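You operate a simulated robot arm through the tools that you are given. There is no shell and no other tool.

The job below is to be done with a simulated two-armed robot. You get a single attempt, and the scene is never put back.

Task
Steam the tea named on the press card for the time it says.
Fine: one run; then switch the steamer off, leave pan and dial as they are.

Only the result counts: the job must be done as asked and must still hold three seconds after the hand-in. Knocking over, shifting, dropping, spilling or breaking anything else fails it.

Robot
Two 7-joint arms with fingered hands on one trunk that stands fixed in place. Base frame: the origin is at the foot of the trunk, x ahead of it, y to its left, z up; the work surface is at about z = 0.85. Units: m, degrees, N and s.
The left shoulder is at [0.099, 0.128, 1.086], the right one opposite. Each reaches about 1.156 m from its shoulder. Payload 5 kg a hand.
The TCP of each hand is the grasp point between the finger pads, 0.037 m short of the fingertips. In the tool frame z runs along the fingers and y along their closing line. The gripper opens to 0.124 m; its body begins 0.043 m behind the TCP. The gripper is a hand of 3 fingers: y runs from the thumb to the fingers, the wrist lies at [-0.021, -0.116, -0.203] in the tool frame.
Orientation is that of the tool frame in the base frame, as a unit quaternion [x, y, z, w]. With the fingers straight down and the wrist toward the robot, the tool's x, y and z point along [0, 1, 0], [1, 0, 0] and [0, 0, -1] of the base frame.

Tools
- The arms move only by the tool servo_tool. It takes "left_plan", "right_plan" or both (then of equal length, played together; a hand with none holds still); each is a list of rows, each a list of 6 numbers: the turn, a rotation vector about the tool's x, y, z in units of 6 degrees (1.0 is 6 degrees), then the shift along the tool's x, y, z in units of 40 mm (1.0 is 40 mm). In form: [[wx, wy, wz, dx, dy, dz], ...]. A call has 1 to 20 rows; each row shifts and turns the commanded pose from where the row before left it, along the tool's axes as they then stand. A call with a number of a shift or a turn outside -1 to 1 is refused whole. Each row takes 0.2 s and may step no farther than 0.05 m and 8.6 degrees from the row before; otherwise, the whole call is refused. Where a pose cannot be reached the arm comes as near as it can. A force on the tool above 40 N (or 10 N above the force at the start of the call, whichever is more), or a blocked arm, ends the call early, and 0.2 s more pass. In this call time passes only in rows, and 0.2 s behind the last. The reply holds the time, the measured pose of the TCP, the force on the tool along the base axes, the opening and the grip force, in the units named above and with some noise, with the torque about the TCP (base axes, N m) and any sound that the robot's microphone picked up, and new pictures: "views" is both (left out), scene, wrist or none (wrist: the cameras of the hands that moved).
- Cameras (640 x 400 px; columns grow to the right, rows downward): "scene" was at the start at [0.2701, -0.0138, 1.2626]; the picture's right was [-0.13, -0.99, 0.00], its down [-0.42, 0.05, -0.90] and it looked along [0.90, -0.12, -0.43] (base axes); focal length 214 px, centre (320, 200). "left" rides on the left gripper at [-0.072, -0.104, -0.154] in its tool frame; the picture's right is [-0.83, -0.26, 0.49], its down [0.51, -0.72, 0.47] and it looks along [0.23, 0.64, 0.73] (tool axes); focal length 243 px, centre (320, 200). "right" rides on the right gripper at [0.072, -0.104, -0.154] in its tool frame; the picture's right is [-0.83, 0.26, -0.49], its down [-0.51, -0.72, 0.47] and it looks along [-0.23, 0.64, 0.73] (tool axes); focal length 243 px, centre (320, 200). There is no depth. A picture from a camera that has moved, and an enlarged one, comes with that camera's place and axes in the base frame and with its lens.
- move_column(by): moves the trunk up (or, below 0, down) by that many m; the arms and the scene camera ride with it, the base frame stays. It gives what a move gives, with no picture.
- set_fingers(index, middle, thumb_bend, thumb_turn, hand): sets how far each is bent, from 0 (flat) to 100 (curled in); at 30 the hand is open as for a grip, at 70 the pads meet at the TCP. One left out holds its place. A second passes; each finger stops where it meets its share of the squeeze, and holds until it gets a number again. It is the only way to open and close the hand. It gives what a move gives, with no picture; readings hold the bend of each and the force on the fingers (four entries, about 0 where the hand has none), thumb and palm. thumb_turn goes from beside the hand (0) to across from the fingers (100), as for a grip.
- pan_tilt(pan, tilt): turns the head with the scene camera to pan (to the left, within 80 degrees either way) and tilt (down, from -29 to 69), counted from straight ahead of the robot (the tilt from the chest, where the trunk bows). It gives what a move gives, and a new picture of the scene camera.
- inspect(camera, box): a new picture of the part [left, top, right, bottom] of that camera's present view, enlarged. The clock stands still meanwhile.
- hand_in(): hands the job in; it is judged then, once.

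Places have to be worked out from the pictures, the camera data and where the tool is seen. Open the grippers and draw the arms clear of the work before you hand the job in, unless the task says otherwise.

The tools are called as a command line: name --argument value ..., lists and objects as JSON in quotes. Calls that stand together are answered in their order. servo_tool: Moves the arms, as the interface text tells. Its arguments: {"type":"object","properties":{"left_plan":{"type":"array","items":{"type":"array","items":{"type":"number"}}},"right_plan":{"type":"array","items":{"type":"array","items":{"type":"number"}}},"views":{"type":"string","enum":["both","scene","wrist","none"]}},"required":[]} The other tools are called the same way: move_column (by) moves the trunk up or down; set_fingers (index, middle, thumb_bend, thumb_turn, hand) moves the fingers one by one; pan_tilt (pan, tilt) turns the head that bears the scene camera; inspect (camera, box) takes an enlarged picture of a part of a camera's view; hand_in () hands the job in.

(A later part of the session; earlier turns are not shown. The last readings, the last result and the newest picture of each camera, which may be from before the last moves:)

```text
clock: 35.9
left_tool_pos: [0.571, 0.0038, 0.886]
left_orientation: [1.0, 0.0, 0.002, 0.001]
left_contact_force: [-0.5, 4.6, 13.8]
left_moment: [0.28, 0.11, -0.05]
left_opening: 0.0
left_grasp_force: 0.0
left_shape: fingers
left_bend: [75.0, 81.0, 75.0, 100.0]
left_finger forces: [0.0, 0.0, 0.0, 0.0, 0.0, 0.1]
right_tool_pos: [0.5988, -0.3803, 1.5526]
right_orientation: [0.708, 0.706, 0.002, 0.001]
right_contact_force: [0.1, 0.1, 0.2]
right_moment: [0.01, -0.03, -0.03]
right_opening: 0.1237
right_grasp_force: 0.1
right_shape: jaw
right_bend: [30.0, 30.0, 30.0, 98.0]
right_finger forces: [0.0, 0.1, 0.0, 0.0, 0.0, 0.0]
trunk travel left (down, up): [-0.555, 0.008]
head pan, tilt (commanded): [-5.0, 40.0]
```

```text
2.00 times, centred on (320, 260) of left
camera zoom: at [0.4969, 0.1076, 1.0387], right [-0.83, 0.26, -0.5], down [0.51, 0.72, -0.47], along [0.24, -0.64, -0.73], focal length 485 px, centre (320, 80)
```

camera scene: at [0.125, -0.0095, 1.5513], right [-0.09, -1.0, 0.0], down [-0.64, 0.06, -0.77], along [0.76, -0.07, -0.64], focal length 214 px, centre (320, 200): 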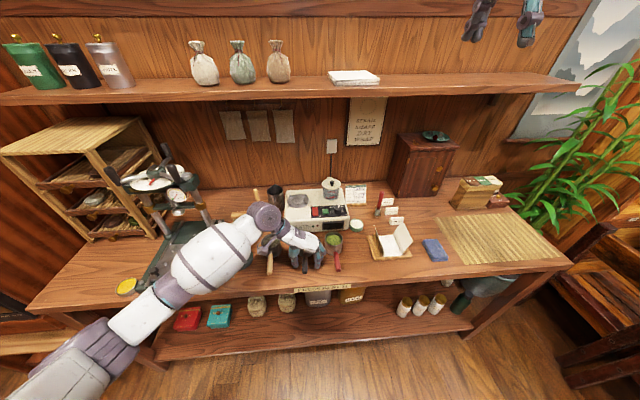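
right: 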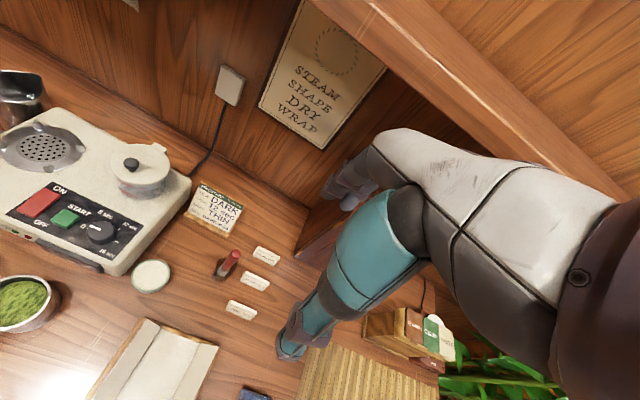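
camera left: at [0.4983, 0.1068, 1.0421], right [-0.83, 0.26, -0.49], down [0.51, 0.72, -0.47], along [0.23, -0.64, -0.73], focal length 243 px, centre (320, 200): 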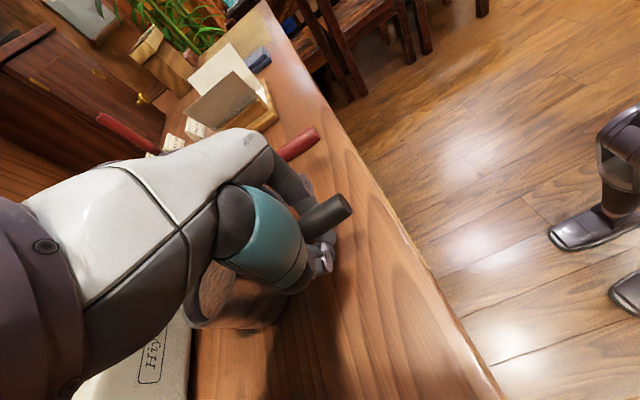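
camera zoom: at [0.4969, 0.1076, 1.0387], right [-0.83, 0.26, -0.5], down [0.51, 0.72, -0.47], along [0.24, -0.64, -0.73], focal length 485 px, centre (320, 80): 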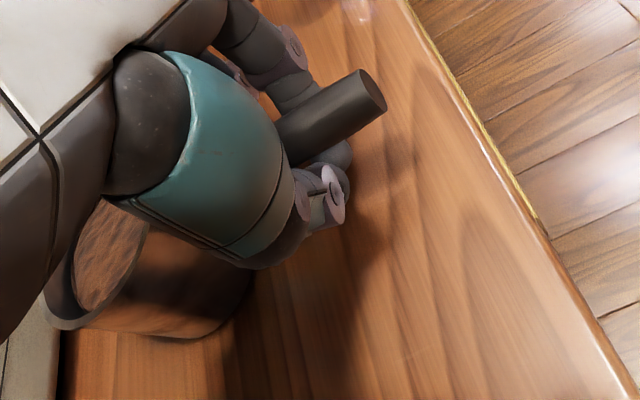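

The curled fingertips now touch the table (14 N). I raise 4 mm to relieve it and start opening slowly.

servo_tool --left_plan '[[0, 0, 0, 0, 0, -0.12]]' --views "none"

set_fingers --hand "left" --index 72 --middle 74 --thumb_bend 72

set_fingers --hand "left" --index 69 --middle 69 --thumb_bend 69

inspect --camera "left" --box '[200, 160, 440, 360]'

```text
clock: 36.3
left_tool_pos: [0.5708, 0.0039, 0.8861]
left_orientation: [1.0, 0.0, -0.002, 0.0]
left_contact_force: [2.0, 0.2, 2.1]
left_moment: [0.02, 0.02, -0.01]
left_opening: 0.0
left_grasp_force: 0.0
left_shape: fingers
left_bend: [76.0, 81.0, 75.0, 100.0]
left_finger forces: [0.1, 0.0, 0.1, 0.0, 0.0, 0.0]
right_tool_pos: [0.6017, -0.3801, 1.5478]
right_orientation: [0.708, 0.706, -0.001, -0.001]
right_contact_force: [0.2, -0.7, 0.3]
right_moment: [0.0, 0.02, 0.01]
right_opening: 0.1236
right_grasp_force: 0.0
right_shape: jaw
right_bend: [30.0, 30.0, 30.0, 98.0]
right_finger forces: [0.1, 0.1, 0.0, 0.1, 0.0, 0.0]
trunk travel left (down, up): [-0.555, 0.008]
head pan, tilt (commanded): [-5.0, 40.0]
```

```text
clock: 37.3
left_tool_pos: [0.57, 0.0039, 0.8881]
left_orientation: [1.0, 0.0, 0.0, 0.001]
left_contact_force: [-1.1, -2.5, 9.2]
left_moment: [0.0, 0.11, 0.03]
left_opening: 0.001
left_grasp_force: 8.0
left_shape: fingers
left_bend: [72.0, 75.0, 72.0, 100.0]
left_finger forces: [0.0, 0.0, 0.0, 0.0, 16.8, 0.0]
right_tool_pos: [0.6002, -0.38, 1.5511]
right_orientation: [0.708, 0.706, 0.001, 0.001]
right_contact_force: [-0.3, 0.1, 0.2]
right_moment: [0.01, 0.02, 0.01]
right_opening: 0.1237
right_grasp_force: 0.1
right_shape: jaw
right_bend: [30.0, 30.0, 30.0, 98.0]
right_finger forces: [0.0, 0.0, 0.1, 0.1, 0.0, 0.1]
trunk travel left (down, up): [-0.555, 0.008]
head pan, tilt (commanded): [-5.0, 40.0]
```

```text
clock: 38.3
left_tool_pos: [0.5699, 0.0038, 0.888]
left_orientation: [1.0, 0.0, 0.002, 0.001]
left_contact_force: [-0.1, -0.4, 16.0]
left_moment: [0.01, 0.17, 0.01]
left_opening: 0.0039
left_grasp_force: 8.8
left_shape: fingers
left_bend: [70.0, 69.0, 71.0, 100.0]
left_finger forces: [7.4, 1.2, 0.0, 0.0, 9.0, 0.0]
right_tool_pos: [0.6004, -0.38, 1.5498]
right_orientation: [0.708, 0.707, 0.001, 0.001]
right_contact_force: [-0.4, 0.6, -1.1]
right_moment: [0.0, 0.01, -0.03]
right_opening: 0.124
right_grasp_force: 0.1
right_shape: jaw
right_bend: [30.0, 30.0, 30.0, 98.0]
right_finger forces: [0.0, 0.1, 0.0, 0.1, 0.0, 0.0]
trunk travel left (down, up): [-0.555, 0.008]
head pan, tilt (commanded): [-5.0, 40.0]
```

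```text
2.00 times, centred on (320, 260) of left
camera zoom: at [0.4966, 0.1074, 1.0416], right [-0.83, 0.26, -0.49], down [0.51, 0.72, -0.47], along [0.23, -0.64, -0.73], focal length 485 px, centre (320, 80)
```

zoom: 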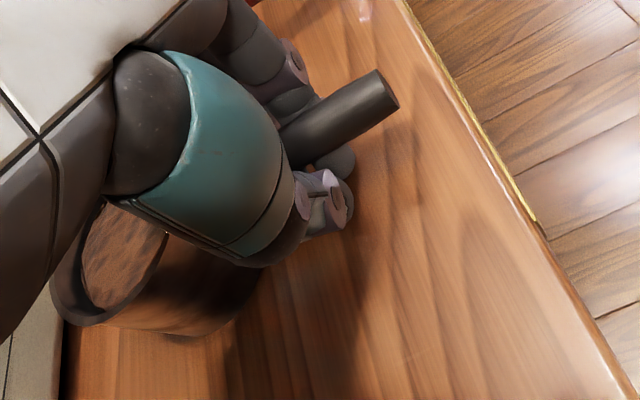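

Uncurling the tips presses on the table (16 N), so I raise 8 mm and continue opening.

servo_tool --left_plan '[[0, 0, 0, 0, 0, -0.2]]' --views "none"

set_fingers --hand "left" --index 66 --middle 66 --thumb_bend 66

set_fingers --hand "left" --index 63 --middle 63 --thumb_bend 63

inspect --camera "left" --box '[200, 160, 440, 360]'

```text
clock: 38.7
left_tool_pos: [0.5709, 0.0049, 0.8919]
left_orientation: [1.0, 0.0, -0.003, -0.001]
left_contact_force: [0.7, -0.6, -0.7]
left_moment: [-0.01, 0.0, -0.01]
left_opening: 0.0102
left_grasp_force: 0.3
left_shape: fingers
left_bend: [69.0, 69.0, 69.0, 100.0]
left_finger forces: [0.6, 0.0, 0.1, 0.0, 0.0, 0.0]
right_tool_pos: [0.6037, -0.3794, 1.5469]
right_orientation: [0.708, 0.706, -0.001, -0.001]
right_contact_force: [0.8, 0.2, 0.5]
right_moment: [-0.02, 0.04, -0.01]
right_opening: 0.1237
right_grasp_force: 0.0
right_shape: jaw
right_bend: [30.0, 30.0, 30.0, 98.0]
right_finger forces: [0.0, 0.0, 0.1, 0.0, 0.1, 0.0]
trunk travel left (down, up): [-0.555, 0.008]
head pan, tilt (commanded): [-5.0, 40.0]
```

```text
clock: 39.7
left_tool_pos: [0.5697, 0.0044, 0.8951]
left_orientation: [1.0, -0.001, -0.001, 0.0]
left_contact_force: [-1.3, 0.6, -0.2]
left_moment: [-0.01, 0.0, -0.01]
left_opening: 0.0181
left_grasp_force: 0.0
left_shape: fingers
left_bend: [66.0, 66.0, 66.0, 100.0]
left_finger forces: [0.1, 0.1, 0.0, 0.0, 0.0, 0.0]
right_tool_pos: [0.6011, -0.3798, 1.5495]
right_orientation: [0.708, 0.707, 0.0, 0.0]
right_contact_force: [-0.1, -0.2, 0.6]
right_moment: [-0.03, 0.01, 0.0]
right_opening: 0.1237
right_grasp_force: 0.1
right_shape: jaw
right_bend: [30.0, 30.0, 30.0, 98.0]
right_finger forces: [0.0, 0.1, 0.0, 0.1, 0.0, 0.0]
trunk travel left (down, up): [-0.555, 0.008]
head pan, tilt (commanded): [-5.0, 40.0]
```

```text
clock: 40.7
left_tool_pos: [0.5704, 0.0036, 0.895]
left_orientation: [1.0, 0.0, 0.0, 0.0]
left_contact_force: [0.2, -0.4, 0.0]
left_moment: [0.0, 0.01, 0.01]
left_opening: 0.0269
left_grasp_force: 0.1
left_shape: fingers
left_bend: [63.0, 63.0, 63.0, 100.0]
left_finger forces: [0.1, 0.0, 0.0, 0.0, 0.0, 0.0]
right_tool_pos: [0.6011, -0.3799, 1.5492]
right_orientation: [0.708, 0.706, 0.001, 0.0]
right_contact_force: [-0.5, -0.2, -0.5]
right_moment: [0.01, 0.0, -0.01]
right_opening: 0.1236
right_grasp_force: 0.1
right_shape: jaw
right_bend: [30.0, 30.0, 30.0, 98.0]
right_finger forces: [0.0, 0.0, 0.0, 0.0, 0.0, 0.0]
trunk travel left (down, up): [-0.555, 0.008]
head pan, tilt (commanded): [-5.0, 40.0]
```

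```text
2.00 times, centred on (320, 260) of left
camera zoom: at [0.4978, 0.1076, 1.0485], right [-0.83, 0.26, -0.49], down [0.51, 0.72, -0.47], along [0.23, -0.64, -0.73], focal length 485 px, centre (320, 80)
```

zoom: 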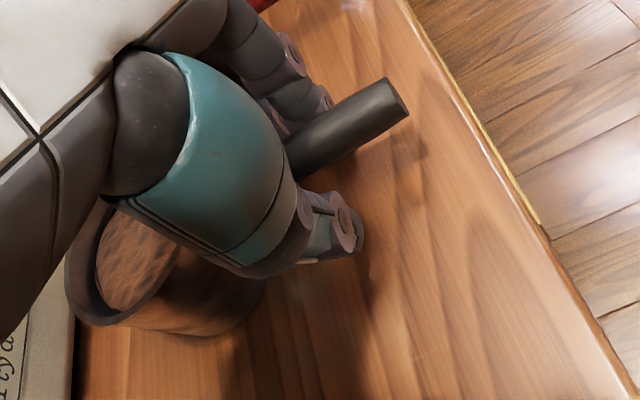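

The handle is free and the pan is flat again. I open further and lift straight up to inspect.

set_fingers --hand "left" --index 48 --middle 48 --thumb_bend 48

servo_tool --left_plan '[[0, 0, 0, 0, 0, -0.5], [0, 0, 0, 0, 0, -0.9], [0, 0, 0, 0, 0, -0.9], [0, 0, 0, 0, 0, -0.9], [0, 0, 0, -0.9, -0.6, 0], [0, 0, 0, -0.9, -0.6, 0], [0, 0, 0, -0.9, -0.6, 0]]' --views "both"

inspect --camera "scene" --box '[240, 210, 360, 285]'

```text
clock: 41.7
left_tool_pos: [0.5709, 0.0037, 0.8956]
left_orientation: [1.0, 0.0, 0.001, 0.0]
left_contact_force: [0.5, 0.6, -0.4]
left_moment: [-0.02, 0.01, -0.01]
left_opening: 0.0731
left_grasp_force: 0.1
left_shape: fingers
left_bend: [48.0, 48.0, 48.0, 100.0]
left_finger forces: [0.0, 0.0, 0.0, 0.0, 0.0, 0.1]
right_tool_pos: [0.6009, -0.3789, 1.5496]
right_orientation: [0.708, 0.707, 0.0, 0.0]
right_contact_force: [-0.4, 0.1, 0.4]
right_moment: [-0.03, 0.01, -0.01]
right_opening: 0.1237
right_grasp_force: 0.0
right_shape: jaw
right_bend: [30.0, 30.0, 30.0, 98.0]
right_finger forces: [0.1, 0.0, 0.0, 0.1, 0.0, 0.0]
trunk travel left (down, up): [-0.555, 0.008]
head pan, tilt (commanded): [-5.0, 40.0]
```

```text
clock: 43.3
left_tool_pos: [0.4624, 0.0742, 1.0251]
left_orientation: [1.0, -0.001, 0.001, 0.001]
left_contact_force: [0.4, -0.2, -0.5]
left_moment: [-0.02, -0.03, 0.0]
left_opening: 0.0734
left_grasp_force: 0.1
left_shape: fingers
left_bend: [48.0, 48.0, 48.0, 100.0]
left_finger forces: [0.1, 0.0, 0.1, 0.0, 0.1, 0.0]
right_tool_pos: [0.6001, -0.3804, 1.551]
right_orientation: [0.708, 0.706, 0.001, 0.001]
right_contact_force: [-0.1, 0.4, 0.4]
right_moment: [0.02, 0.01, 0.0]
right_opening: 0.1242
right_grasp_force: 0.1
right_shape: jaw
right_bend: [30.0, 30.0, 30.0, 98.0]
right_finger forces: [0.0, 0.0, 0.1, 0.0, 0.0, 0.0]
trunk travel left (down, up): [-0.555, 0.008]
head pan, tilt (commanded): [-5.0, 40.0]
camera scene: at [0.1237, -0.0089, 1.5515], right [-0.09, -1.0, 0.0], down [-0.64, 0.06, -0.77], along [0.76, -0.07, -0.64], focal length 214 px, centre (320, 200)
camera left: at [0.389, 0.1775, 1.1774], right [-0.83, 0.26, -0.49], down [0.51, 0.72, -0.47], along [0.23, -0.64, -0.73], focal length 243 px, centre (320, 200)
```

scene: 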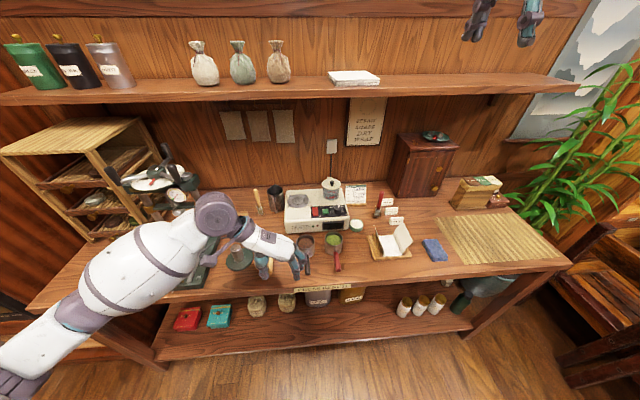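
left: 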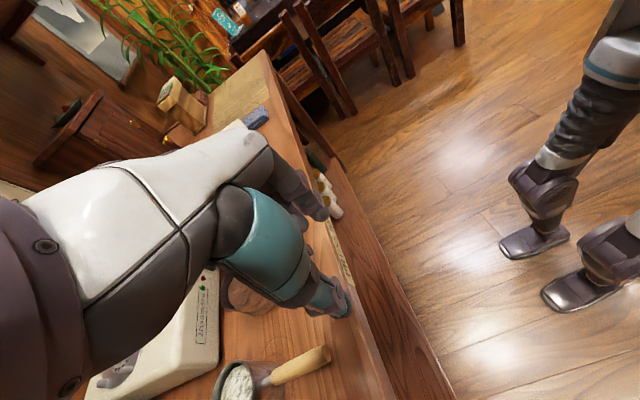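

```text
5.33 times, centred on (300, 248) of scene
camera zoom: at [0.1237, -0.0089, 1.5515], right [-0.09, -1.0, 0.0], down [-0.64, 0.06, -0.77], along [0.76, -0.07, -0.64], focal length 1144 px, centre (427, -53)
```

zoom: 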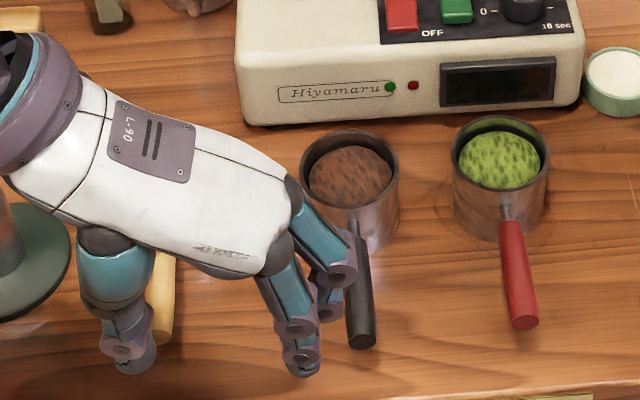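

The pan is flat with its tea intact, now centred about (0.647, 0.000). Pinching the handle is poor with these curling fingers, so I'll grasp the pan body itself (OD 71 mm) from above with near-vertical fingers, at a 45° yaw to clear the neighbours and handle.

set_fingers --hand "left" --index 42 --middle 42 --thumb_bend 42

servo_tool --left_plan '[[0, 0, -1, 0, 0, -0.5], [0, 0, -1, 0, 0, -0.5], [0, 0, -1, 0, 0, 0], [0, 0, -1, 0, 0, 0], [0, 0, -1, 0, 0, 0], [0, 0, -1, 0, 0, 0], [0, 0, -1, 0, 0, 0], [0, 0, -0.5, 0, 0, 0], [0, 0, 0, 0.387, 0.9215, 0], [0, 0, 0, 0.387, 0.9215, 0], [0, 0, 0, 0.387, 0.9215, 0], [0, 0, 0, 0.387, 0.9215, 0], [0, 0, 0, 0.387, 0.9215, 0]]' --views "both"

inspect --camera "scene" --box '[250, 190, 370, 280]'

```text
clock: 44.3
left_tool_pos: [0.4629, 0.0744, 1.022]
left_orientation: [1.0, 0.0, 0.0, 0.001]
left_contact_force: [-0.5, 0.4, 0.7]
left_moment: [0.04, 0.05, -0.02]
left_opening: 0.0919
left_grasp_force: 0.0
left_shape: fingers
left_bend: [42.0, 42.0, 42.0, 99.0]
left_finger forces: [0.0, 0.0, 0.0, 0.0, 0.1, 0.1]
right_tool_pos: [0.6023, -0.3814, 1.5502]
right_orientation: [0.708, 0.706, -0.001, 0.0]
right_contact_force: [-0.5, 0.2, 0.1]
right_moment: [0.01, 0.01, -0.01]
right_opening: 0.124
right_grasp_force: 0.0
right_shape: jaw
right_bend: [30.0, 30.0, 30.0, 98.0]
right_finger forces: [0.0, 0.0, 0.0, 0.0, 0.1, 0.0]
trunk travel left (down, up): [-0.555, 0.008]
head pan, tilt (commanded): [-5.0, 40.0]
```

```text
clock: 47.1
left_tool_pos: [0.6484, -0.0, 1.0628]
left_orientation: [0.924, 0.382, -0.001, 0.0]
left_contact_force: [-0.3, 0.5, 0.1]
left_moment: [-0.01, 0.07, -0.02]
left_opening: 0.092
left_grasp_force: 0.0
left_shape: fingers
left_bend: [42.0, 42.0, 42.0, 99.0]
left_finger forces: [0.0, 0.1, 0.0, 0.0, 0.0, 0.1]
right_tool_pos: [0.6055, -0.3808, 1.5487]
right_orientation: [0.708, 0.706, 0.0, -0.002]
right_contact_force: [-0.1, -0.5, -0.3]
right_moment: [0.04, -0.01, 0.01]
right_opening: 0.1237
right_grasp_force: 0.0
right_shape: jaw
right_bend: [30.0, 30.0, 30.0, 98.0]
right_finger forces: [0.1, 0.0, 0.0, 0.1, 0.1, 0.0]
trunk travel left (down, up): [-0.555, 0.008]
head pan, tilt (commanded): [-5.0, 40.0]
camera scene: at [0.1273, -0.0109, 1.551], right [-0.09, -1.0, 0.0], down [-0.64, 0.06, -0.77], along [0.76, -0.07, -0.64], focal length 214 px, centre (320, 200)
camera left: at [0.5237, 0.0206, 1.2159], right [-0.77, -0.4, -0.49], down [-0.15, 0.87, -0.47], along [0.62, -0.29, -0.73], focal length 243 px, centre (320, 200)
```

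scene: 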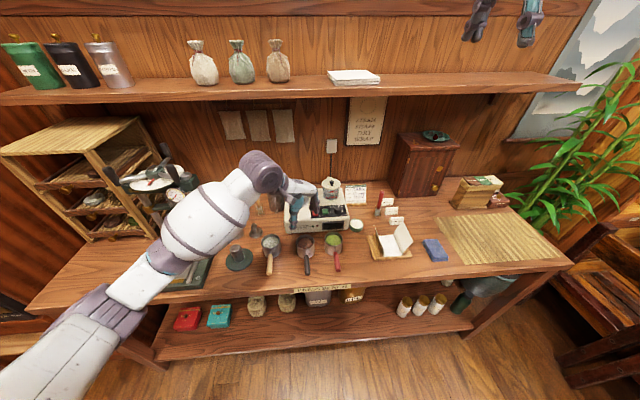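
left: 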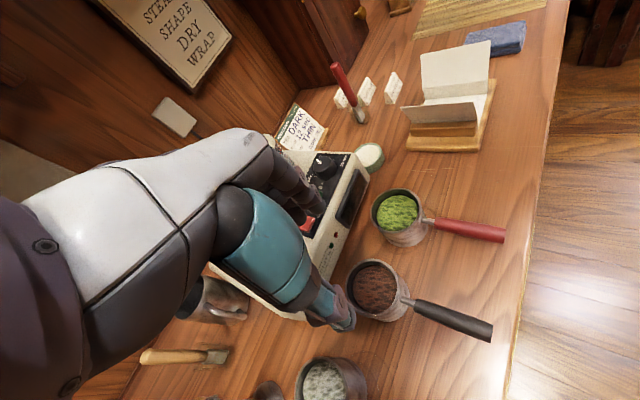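

```text
4.44 times, centred on (310, 235) of scene
camera zoom: at [0.1273, -0.0109, 1.551], right [-0.09, -1.0, 0.0], down [-0.64, 0.06, -0.77], along [0.76, -0.07, -0.64], focal length 953 px, centre (364, 44)
```

zoom: 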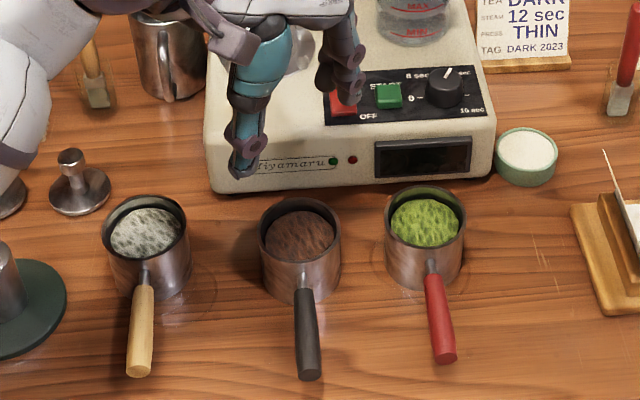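

The dark pan shows clearly in the left camera; I zoom to triangulate its centre precisely.

inspect --camera "left" --box '[330, 240, 430, 340]'

inspect --camera "scene" --box '[290, 220, 350, 270]'

```text
4.00 times, centred on (380, 290) of left
camera zoom: at [0.5237, 0.0206, 1.2159], right [-0.77, -0.4, -0.49], down [-0.15, 0.87, -0.47], along [0.62, -0.29, -0.73], focal length 970 px, centre (80, -160)
```

zoom: 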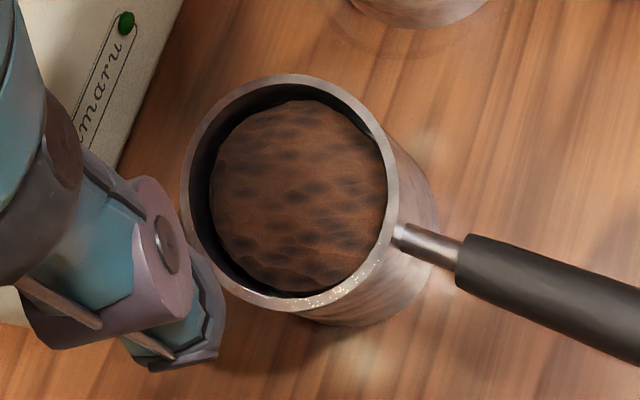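

```text
8.00 times, centred on (320, 245) of scene
camera zoom: at [0.1273, -0.0109, 1.551], right [-0.09, -1.0, 0.0], down [-0.64, 0.06, -0.77], along [0.76, -0.07, -0.64], focal length 1716 px, centre (320, -160)
```

zoom: 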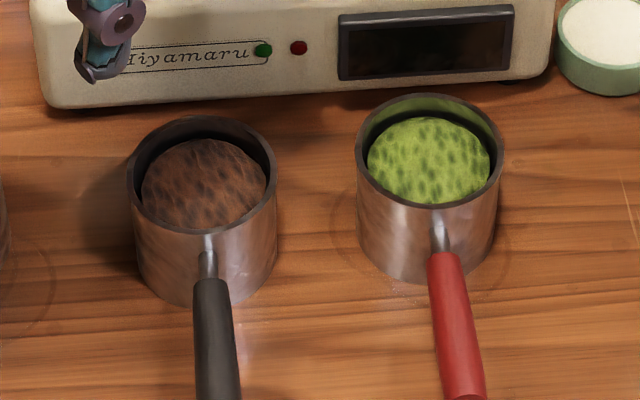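

Triangulated centre is (0.647, 0.000), directly beneath the TCP. I lower to just above the rim and check alignment.

servo_tool --left_plan '[[0, 0, 0, 0, 0, 0.9], [0, 0, 0, 0, 0, 0.9], [0, 0, 0, 0, 0, 0.85]]' --views "wrist"

inspect --camera "scene" --box '[280, 205, 352, 265]'

inspect --camera "left" --box '[230, 160, 430, 340]'

```text
clock: 47.9
left_tool_pos: [0.6481, 0.0013, 0.957]
left_orientation: [0.924, 0.383, 0.0, 0.0]
left_contact_force: [-0.5, 0.5, 0.4]
left_moment: [0.01, -0.03, 0.04]
left_opening: 0.0921
left_grasp_force: 0.1
left_shape: fingers
left_bend: [42.0, 42.0, 42.0, 99.0]
left_finger forces: [0.0, 0.0, 0.0, 0.0, 0.1, 0.0]
right_tool_pos: [0.6014, -0.3794, 1.5504]
right_orientation: [0.708, 0.706, 0.0, 0.0]
right_contact_force: [0.3, 0.5, 1.4]
right_moment: [0.0, 0.02, -0.01]
right_opening: 0.1238
right_grasp_force: 0.1
right_shape: jaw
right_bend: [30.0, 30.0, 30.0, 98.0]
right_finger forces: [0.1, 0.0, 0.0, 0.0, 0.0, 0.0]
trunk travel left (down, up): [-0.555, 0.008]
head pan, tilt (commanded): [-5.0, 40.0]
camera left: at [0.5223, 0.0236, 1.11], right [-0.77, -0.4, -0.49], down [-0.15, 0.87, -0.47], along [0.62, -0.29, -0.73], focal length 243 px, centre (320, 200)
```

left: 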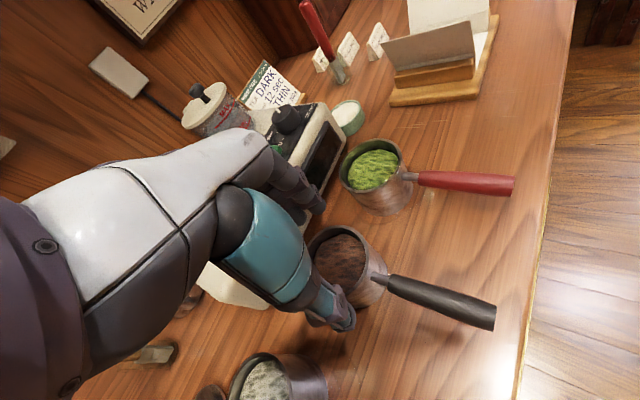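

```text
6.67 times, centred on (316, 235) of scene
camera zoom: at [0.1251, -0.0091, 1.5513], right [-0.09, -1.0, 0.0], down [-0.64, 0.06, -0.77], along [0.76, -0.07, -0.64], focal length 1430 px, centre (347, -33)
```

zoom: 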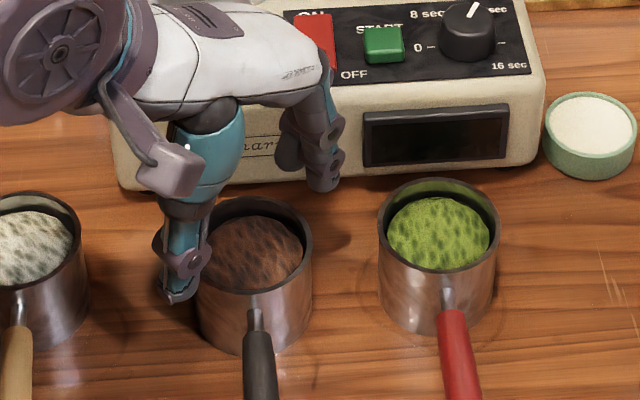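

```text
2.22 times, centred on (330, 250) of left
camera zoom: at [0.5223, 0.0236, 1.11], right [-0.77, -0.4, -0.49], down [-0.15, 0.87, -0.47], along [0.62, -0.29, -0.73], focal length 539 px, centre (298, 89)
```

zoom: 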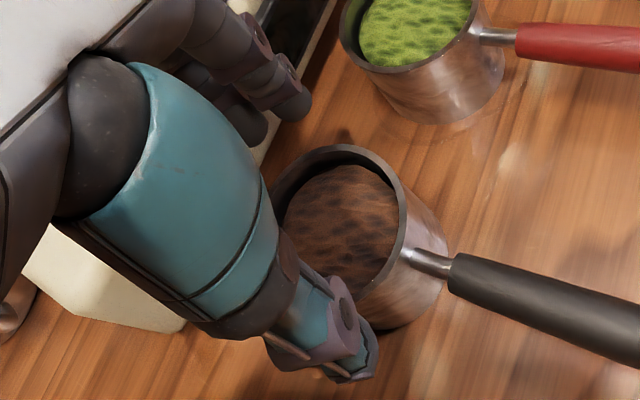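

Thumb and fingers are symmetric about the pan (within ~2 mm). I lower 48 mm so the fingers surround the wall.

servo_tool --left_plan '[[0, 0, 0, 0, 0, 0.4], [0, 0, 0, 0, 0, 0.4], [0, 0, 0, 0, 0, 0.4]]' --views "wrist"

inspect --camera "scene" --box '[280, 205, 352, 265]'

inspect --camera "left" --box '[230, 160, 430, 340]'

```text
clock: 48.7
left_tool_pos: [0.6478, 0.0012, 0.9083]
left_orientation: [0.924, 0.383, 0.0, 0.0]
left_contact_force: [0.1, -0.1, -0.1]
left_moment: [0.02, -0.03, -0.02]
left_opening: 0.0921
left_grasp_force: 0.1
left_shape: fingers
left_bend: [42.0, 42.0, 42.0, 99.0]
left_finger forces: [0.1, 0.0, 0.1, 0.1, 0.1, 0.1]
right_tool_pos: [0.6012, -0.3805, 1.5505]
right_orientation: [0.707, 0.707, 0.0, -0.001]
right_contact_force: [-0.5, -0.6, 0.3]
right_moment: [0.03, 0.01, -0.02]
right_opening: 0.1237
right_grasp_force: 0.0
right_shape: jaw
right_bend: [30.0, 30.0, 30.0, 98.0]
right_finger forces: [0.0, 0.1, 0.0, 0.0, 0.1, 0.0]
trunk travel left (down, up): [-0.555, 0.008]
head pan, tilt (commanded): [-5.0, 40.0]
camera left: at [0.5228, 0.023, 1.0623], right [-0.77, -0.4, -0.49], down [-0.15, 0.87, -0.47], along [0.62, -0.29, -0.73], focal length 243 px, centre (320, 200)
```

left: 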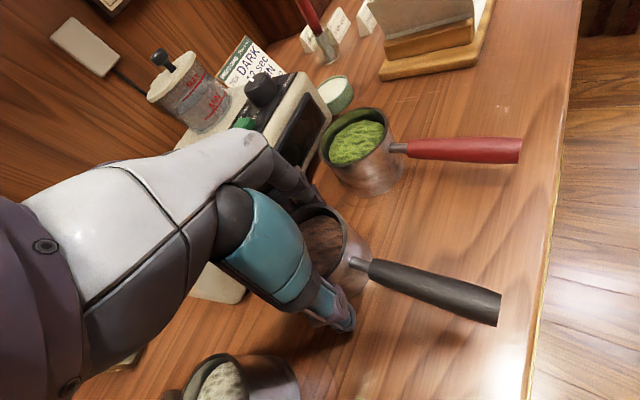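

```text
6.67 times, centred on (316, 235) of scene
camera zoom: at [0.1251, -0.0094, 1.5513], right [-0.09, -1.0, 0.0], down [-0.64, 0.06, -0.77], along [0.76, -0.07, -0.64], focal length 1430 px, centre (347, -33)
```

zoom: 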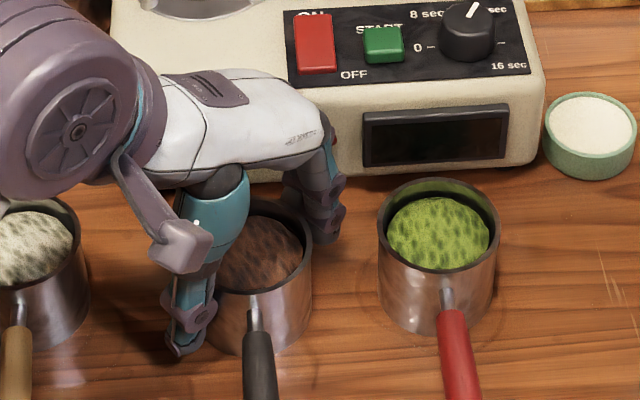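

```text
2.22 times, centred on (330, 250) of left
camera zoom: at [0.5228, 0.023, 1.0623], right [-0.77, -0.4, -0.49], down [-0.15, 0.87, -0.47], along [0.62, -0.29, -0.73], focal length 539 px, centre (298, 89)
```

zoom: 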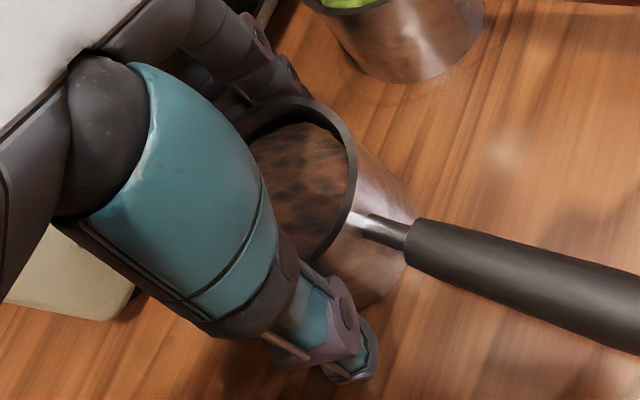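

The fingers surround the pan with no contact. I close in steps until contact.

set_fingers --hand "left" --index 50 --middle 50 --thumb_bend 50

inspect --camera "left" --box '[230, 160, 430, 340]'

inspect --camera "scene" --box '[280, 205, 352, 265]'

```text
clock: 49.7
left_tool_pos: [0.6472, 0.0002, 0.9096]
left_orientation: [0.924, 0.383, 0.0, 0.0]
left_contact_force: [0.1, 0.5, -0.4]
left_moment: [-0.01, -0.04, 0.01]
left_opening: 0.0758
left_grasp_force: 4.1
left_shape: fingers
left_bend: [48.0, 50.0, 48.0, 100.0]
left_finger forces: [4.0, 0.5, 0.0, 0.1, 4.6, 0.1]
right_tool_pos: [0.6019, -0.3801, 1.551]
right_orientation: [0.708, 0.706, 0.0, 0.0]
right_contact_force: [-0.5, -0.8, 0.3]
right_moment: [-0.02, -0.01, 0.03]
right_opening: 0.1237
right_grasp_force: 0.0
right_shape: jaw
right_bend: [30.0, 30.0, 30.0, 98.0]
right_finger forces: [0.1, 0.0, 0.0, 0.1, 0.1, 0.0]
trunk travel left (down, up): [-0.555, 0.008]
head pan, tilt (commanded): [-5.0, 40.0]
```

```text
2.22 times, centred on (330, 250) of left
camera zoom: at [0.5231, 0.023, 1.0625], right [-0.77, -0.4, -0.49], down [-0.15, 0.87, -0.47], along [0.62, -0.29, -0.73], focal length 539 px, centre (298, 89)
```

zoom: 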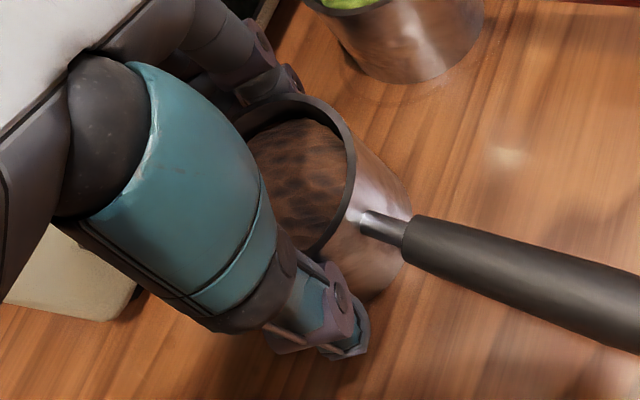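

```text
6.67 times, centred on (316, 235) of scene
camera zoom: at [0.1254, -0.0094, 1.5513], right [-0.09, -1.0, 0.0], down [-0.64, 0.06, -0.77], along [0.76, -0.07, -0.64], focal length 1430 px, centre (347, -33)
```

zoom: 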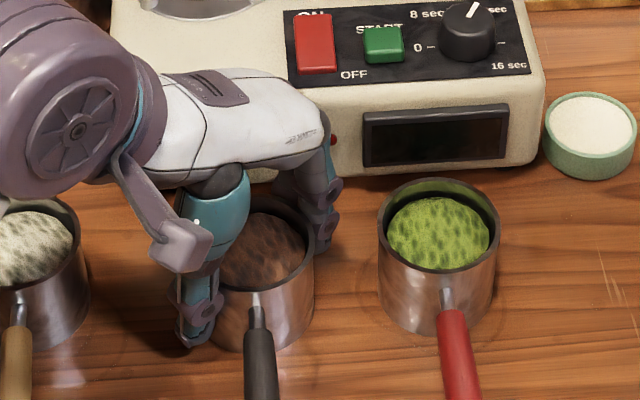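

Contact on both sides (4 N). I firm up the grip modestly.

set_fingers --hand "left" --index 57 --middle 59 --thumb_bend 57

inspect --camera "left" --box '[230, 160, 430, 340]'

inspect --camera "scene" --box '[280, 205, 352, 265]'

```text
clock: 50.7
left_tool_pos: [0.6478, 0.0017, 0.9092]
left_orientation: [0.924, 0.383, 0.0, 0.0]
left_contact_force: [1.1, -1.4, -0.3]
left_moment: [-0.12, -0.2, -0.03]
left_opening: 0.0733
left_grasp_force: 15.5
left_shape: fingers
left_bend: [49.0, 53.0, 49.0, 100.0]
left_finger forces: [8.6, 7.2, 0.0, 0.0, 15.2, 0.0]
right_tool_pos: [0.6009, -0.3806, 1.5507]
right_orientation: [0.708, 0.707, 0.0, 0.0]
right_contact_force: [-0.3, -0.6, 0.2]
right_moment: [-0.04, 0.04, 0.03]
right_opening: 0.1238
right_grasp_force: 0.1
right_shape: jaw
right_bend: [30.0, 30.0, 30.0, 98.0]
right_finger forces: [0.0, 0.0, 0.0, 0.0, 0.0, 0.1]
trunk travel left (down, up): [-0.555, 0.008]
head pan, tilt (commanded): [-5.0, 40.0]
```

```text
2.22 times, centred on (330, 250) of left
camera zoom: at [0.5231, 0.0228, 1.0628], right [-0.77, -0.4, -0.49], down [-0.15, 0.87, -0.47], along [0.62, -0.29, -0.73], focal length 539 px, centre (298, 89)
```

zoom: 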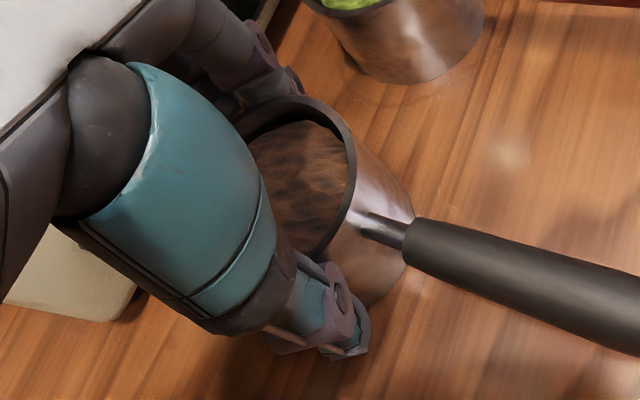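

```text
6.67 times, centred on (316, 235) of scene
camera zoom: at [0.1253, -0.0096, 1.5513], right [-0.09, -1.0, 0.0], down [-0.64, 0.06, -0.77], along [0.76, -0.07, -0.64], focal length 1430 px, centre (347, -33)
```

zoom: 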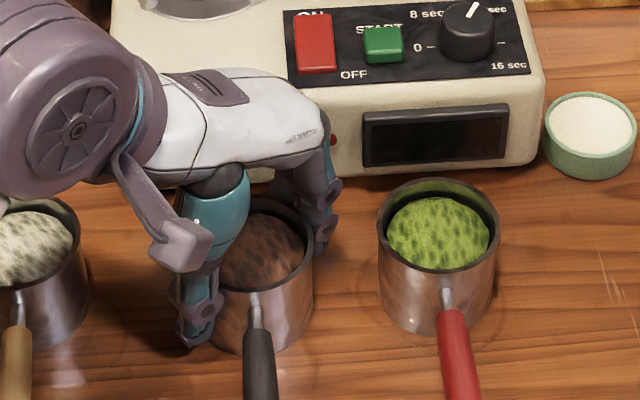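

Balanced grip of 15 N. I lift slowly 24 mm to check that the pan comes level.

servo_tool --left_plan '[[0, 0, 0, 0, 0, -0.15], [0, 0, 0, 0, 0, -0.15], [0, 0, 0, 0, 0, -0.15], [0, 0, 0, 0, 0, -0.15]]' --views "wrist"

inspect --camera "left" --box '[230, 160, 430, 340]'

inspect --camera "scene" --box '[280, 205, 352, 265]'

```text
clock: 51.7
left_tool_pos: [0.6485, 0.0001, 0.9333]
left_orientation: [0.924, 0.382, 0.0, 0.0]
left_contact_force: [0.6, 0.7, -4.0]
left_moment: [0.01, -0.01, 0.02]
left_opening: 0.0733
left_grasp_force: 15.3
left_shape: fingers
left_bend: [49.0, 54.0, 49.0, 100.0]
left_finger forces: [8.3, 6.3, 0.0, 0.0, 15.6, 0.0]
right_tool_pos: [0.6022, -0.3811, 1.5496]
right_orientation: [0.707, 0.707, -0.001, 0.0]
right_contact_force: [-0.2, 1.3, -0.5]
right_moment: [0.0, 0.02, 0.01]
right_opening: 0.1239
right_grasp_force: 0.0
right_shape: jaw
right_bend: [30.0, 30.0, 30.0, 98.0]
right_finger forces: [0.0, 0.1, 0.0, 0.1, 0.0, 0.0]
trunk travel left (down, up): [-0.555, 0.008]
head pan, tilt (commanded): [-5.0, 40.0]
camera left: at [0.5228, 0.0221, 1.0867], right [-0.77, -0.4, -0.49], down [-0.15, 0.87, -0.47], along [0.62, -0.29, -0.73], focal length 243 px, centre (320, 200)
```

left: 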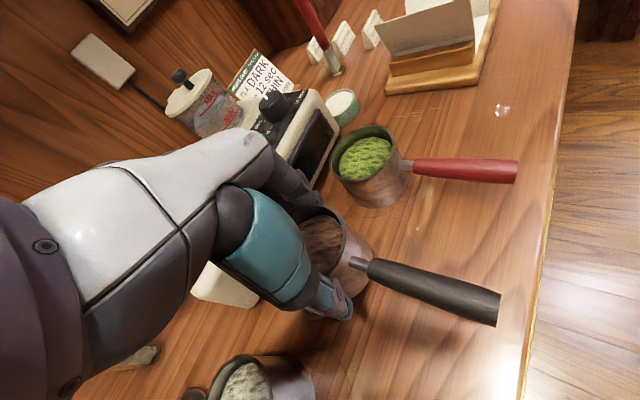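

```text
2.22 times, centred on (330, 250) of left
camera zoom: at [0.5228, 0.0221, 1.0867], right [-0.77, -0.4, -0.49], down [-0.15, 0.87, -0.47], along [0.62, -0.29, -0.73], focal length 539 px, centre (298, 89)
```

zoom: 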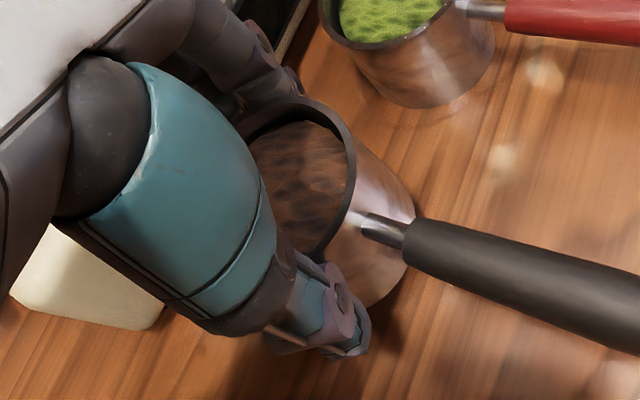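

```text
6.67 times, centred on (316, 235) of scene
camera zoom: at [0.1257, -0.0095, 1.5513], right [-0.09, -1.0, 0.0], down [-0.64, 0.06, -0.77], along [0.76, -0.07, -0.64], focal length 1430 px, centre (347, -33)
```

zoom: 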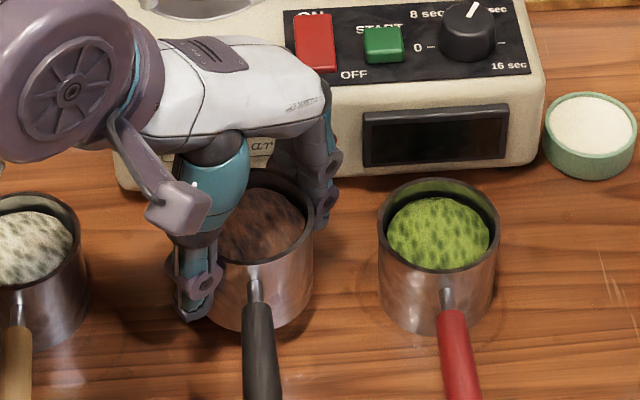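

The pan is held firmly and level (≈4 N weight). I lift it to clear the steamer, then check the grate position again from the two cameras.

servo_tool --left_plan '[[0, 0, 0, 0, 0, -0.3], [0, 0, 0, 0, 0, -0.5], [0, 0, 0, 0, 0, -0.6], [0, 0, 0, 0, 0, -0.6], [0, 0, 0, 0, 0, -0.6], [0, 0, 0, 0, 0, -0.5], [0, 0, 0, 0, 0, -0.3]]' --views "both"

inspect --camera "scene" --box '[270, 180, 360, 240]'

inspect --camera "right" --box '[0, 60, 320, 260]'

```text
clock: 53.3
left_tool_pos: [0.6505, -0.0004, 1.0695]
left_orientation: [0.924, 0.383, 0.0, -0.001]
left_contact_force: [-0.1, 0.4, -3.3]
left_moment: [-0.02, -0.01, 0.03]
left_opening: 0.0732
left_grasp_force: 15.2
left_shape: fingers
left_bend: [50.0, 54.0, 49.0, 100.0]
left_finger forces: [8.2, 6.4, 0.1, 0.1, 15.4, 0.0]
right_tool_pos: [0.6018, -0.381, 1.5508]
right_orientation: [0.707, 0.707, 0.0, -0.001]
right_contact_force: [-1.2, 0.3, 0.8]
right_moment: [-0.01, 0.01, 0.0]
right_opening: 0.1237
right_grasp_force: 0.1
right_shape: jaw
right_bend: [30.0, 30.0, 30.0, 98.0]
right_finger forces: [0.1, 0.0, 0.1, 0.0, 0.0, 0.0]
trunk travel left (down, up): [-0.555, 0.008]
head pan, tilt (commanded): [-5.0, 40.0]
camera scene: at [0.1256, -0.0095, 1.5513], right [-0.09, -1.0, 0.0], down [-0.64, 0.06, -0.77], along [0.76, -0.07, -0.64], focal length 214 px, centre (320, 200)
camera left: at [0.5242, 0.021, 1.2229], right [-0.77, -0.4, -0.49], down [-0.15, 0.87, -0.47], along [0.62, -0.29, -0.73], focal length 243 px, centre (320, 200)
```

scene: 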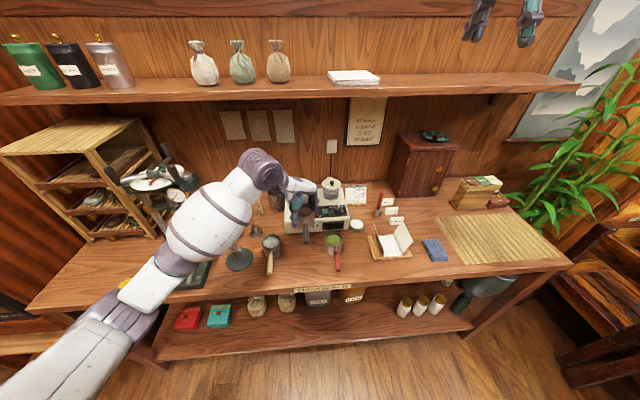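
left: 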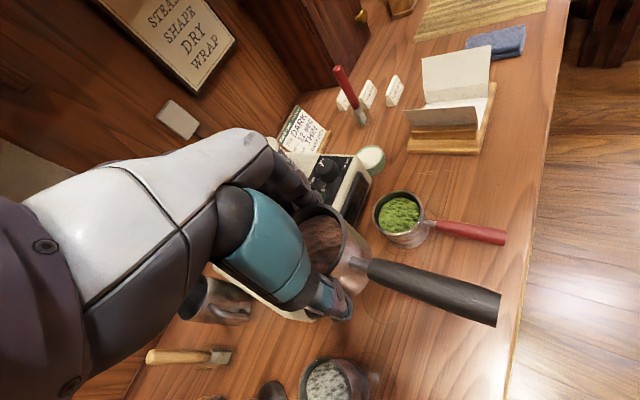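

```text
6.67 times, centred on (315, 210) of scene
camera zoom: at [0.1256, -0.0095, 1.5513], right [-0.09, -1.0, 0.0], down [-0.64, 0.06, -0.77], along [0.76, -0.07, -0.64], focal length 1430 px, centre (353, 133)
```

zoom: 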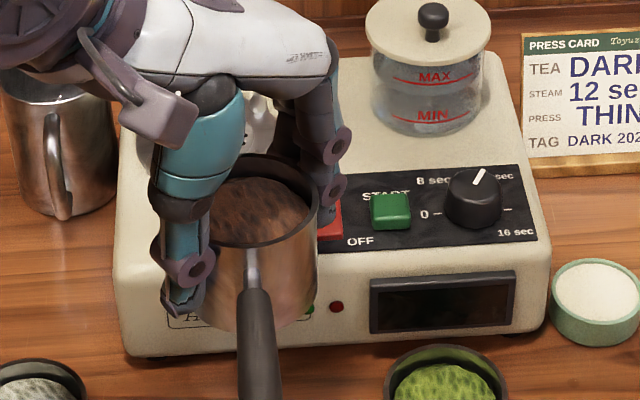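

```text
2.00 times, centred on (160, 160) of right
camera zoom: at [0.4978, -0.3076, 1.7039], right [0.26, -0.83, 0.49], down [-0.72, -0.51, -0.47], along [0.64, -0.23, -0.73], focal length 485 px, centre (640, 280)
```

zoom: 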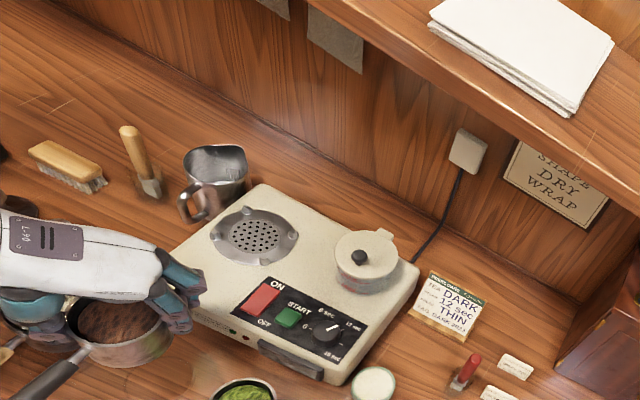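

The pan centre is within ~2 mm of the TCP; grate centre is best estimated at (0.846, 0.0235). I rotate 45° (so the handle will point front-left, away from the switches), then carry it forward over the grate.

servo_tool --left_plan '[[0, 0, 0.5, 0, 0, 0], [0, 0, 0.8, 0, 0, 0], [0, 0, 0.8, 0, 0, 0], [0, 0, 0.8, 0, 0, 0], [0, 0, 0.8, 0, 0, 0], [0, 0, 0.8, 0, 0, 0], [0, 0, 0.8, 0, 0, 0], [0, 0, 0.8, 0, 0, 0], [0, 0, 0.8, 0, 0, 0], [0, 0, 0.6, 0, 0, 0], [0, 0, 0, 0.4, -0.0625, 0], [0, 0, 0, 0.65, -0.0625, 0], [0, 0, 0, 0.65, -0.0625, 0], [0, 0, 0, 0.65, -0.0625, 0], [0, 0, 0, 0.65, -0.0625, 0], [0, 0, 0, 0.65, -0.0625, 0], [0, 0, 0, 0.65, -0.0625, 0], [0, 0, 0, 0.4, -0.0625, 0], [0, 0, 0, 0.2875, -0.0625, 0]]' --views "both"

inspect --camera "scene" --box '[260, 170, 350, 240]'

inspect --camera "right" --box '[20, 120, 220, 250]'

```text
clock: 57.3
left_tool_pos: [0.8478, 0.0223, 1.0682]
left_orientation: [1.0, 0.0, -0.001, 0.001]
left_contact_force: [0.5, 0.4, -3.7]
left_moment: [-0.02, 0.0, -0.02]
left_opening: 0.0731
left_grasp_force: 15.5
left_shape: fingers
left_bend: [50.0, 54.0, 49.0, 100.0]
left_finger forces: [8.3, 6.5, 0.0, 0.1, 15.2, 0.0]
right_tool_pos: [0.602, -0.3796, 1.5497]
right_orientation: [0.708, 0.707, 0.0, 0.0]
right_contact_force: [0.4, -0.7, -0.6]
right_moment: [0.04, 0.01, 0.02]
right_opening: 0.1235
right_grasp_force: 0.2
right_shape: jaw
right_bend: [30.0, 30.0, 30.0, 98.0]
right_finger forces: [0.0, 0.1, 0.2, 0.0, 0.1, 0.0]
trunk travel left (down, up): [-0.555, 0.008]
head pan, tilt (commanded): [-5.0, 40.0]
camera scene: at [0.126, -0.0098, 1.5512], right [-0.09, -1.0, 0.0], down [-0.64, 0.06, -0.77], along [0.76, -0.07, -0.64], focal length 214 px, centre (320, 200)
camera left: at [0.7758, 0.1263, 1.222], right [-0.83, 0.26, -0.49], down [0.51, 0.72, -0.47], along [0.23, -0.64, -0.73], focal length 243 px, centre (320, 200)
```

scene: 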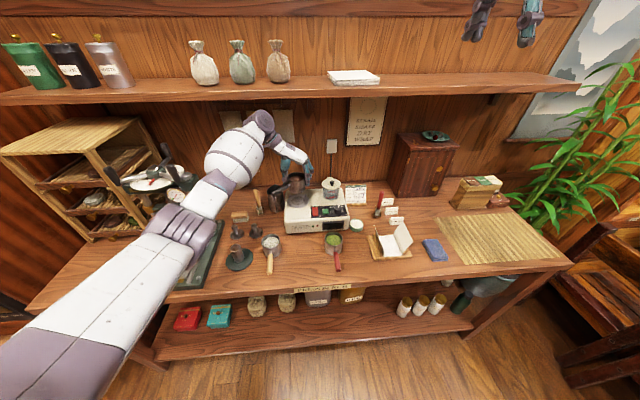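
left: 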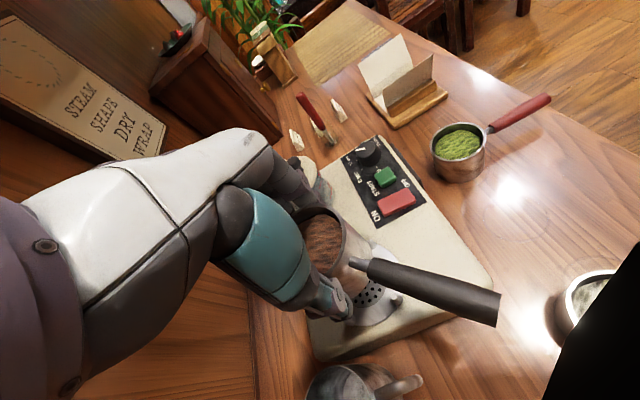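

```text
5.71 times, centred on (305, 205) of scene
camera zoom: at [0.126, -0.0098, 1.5512], right [-0.09, -1.0, 0.0], down [-0.64, 0.06, -0.77], along [0.76, -0.07, -0.64], focal length 1226 px, centre (406, 171)
```

zoom: 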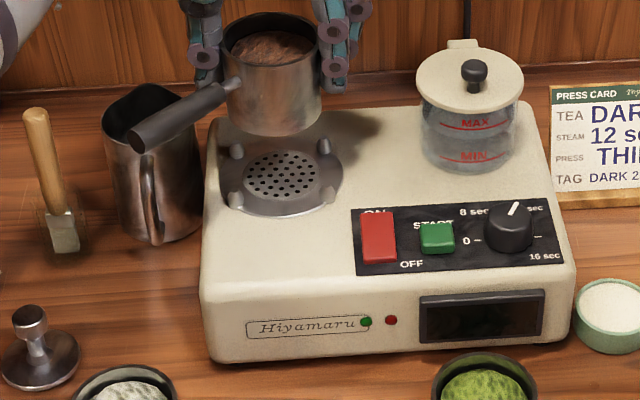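

```text
3.08 times, centred on (120, 185) of right
camera zoom: at [0.4983, -0.3078, 1.7036], right [0.26, -0.83, 0.49], down [-0.72, -0.51, -0.47], along [0.64, -0.23, -0.73], focal length 746 px, centre (935, 246)
```

zoom: 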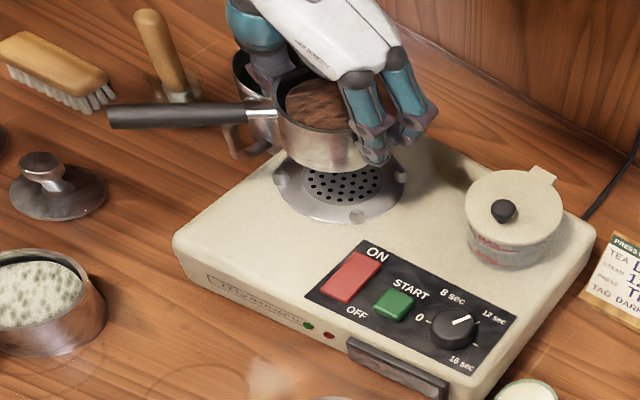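

The pan hovers over the grate, handle pointing front-left. I zoom in on the right camera for a second alignment check before lowering.

inspect --camera "right" --box '[90, 130, 170, 200]'

inspect --camera "scene" --box '[280, 165, 330, 215]'

inspect --camera "left" --box '[260, 190, 440, 340]'

```text
5.71 times, centred on (130, 165) of right
camera zoom: at [0.4983, -0.3078, 1.7036], right [0.26, -0.83, 0.49], down [-0.72, -0.51, -0.47], along [0.64, -0.23, -0.73], focal length 1386 px, centre (1406, 400)
```

zoom: 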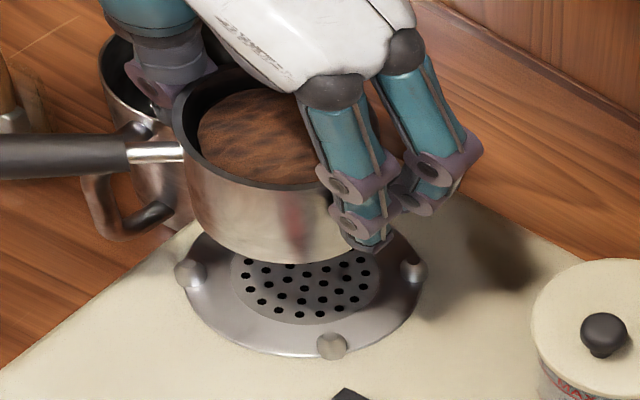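

```text
8.00 times, centred on (305, 190) of scene
camera zoom: at [0.126, -0.0098, 1.5512], right [-0.09, -1.0, 0.0], down [-0.64, 0.06, -0.77], along [0.76, -0.07, -0.64], focal length 1716 px, centre (440, 280)
```

zoom: 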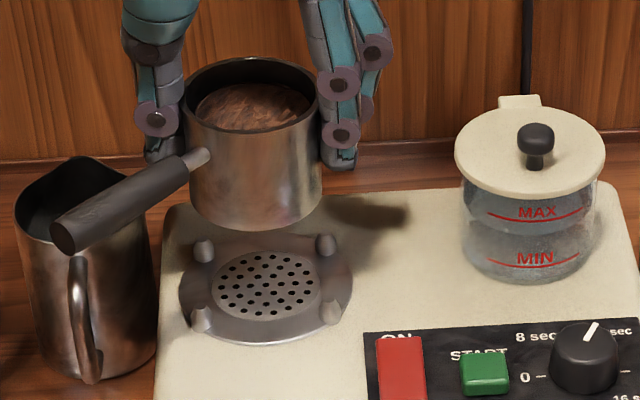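

```text
2.67 times, centred on (350, 265) of left
camera zoom: at [0.7758, 0.1263, 1.222], right [-0.83, 0.26, -0.49], down [0.51, 0.72, -0.47], along [0.23, -0.64, -0.73], focal length 647 px, centre (240, 27)
```

zoom: 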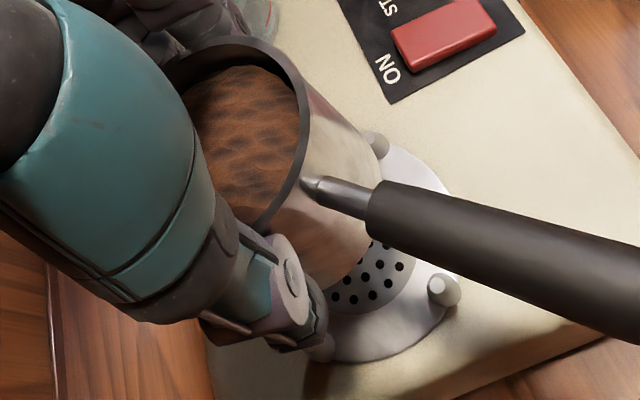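

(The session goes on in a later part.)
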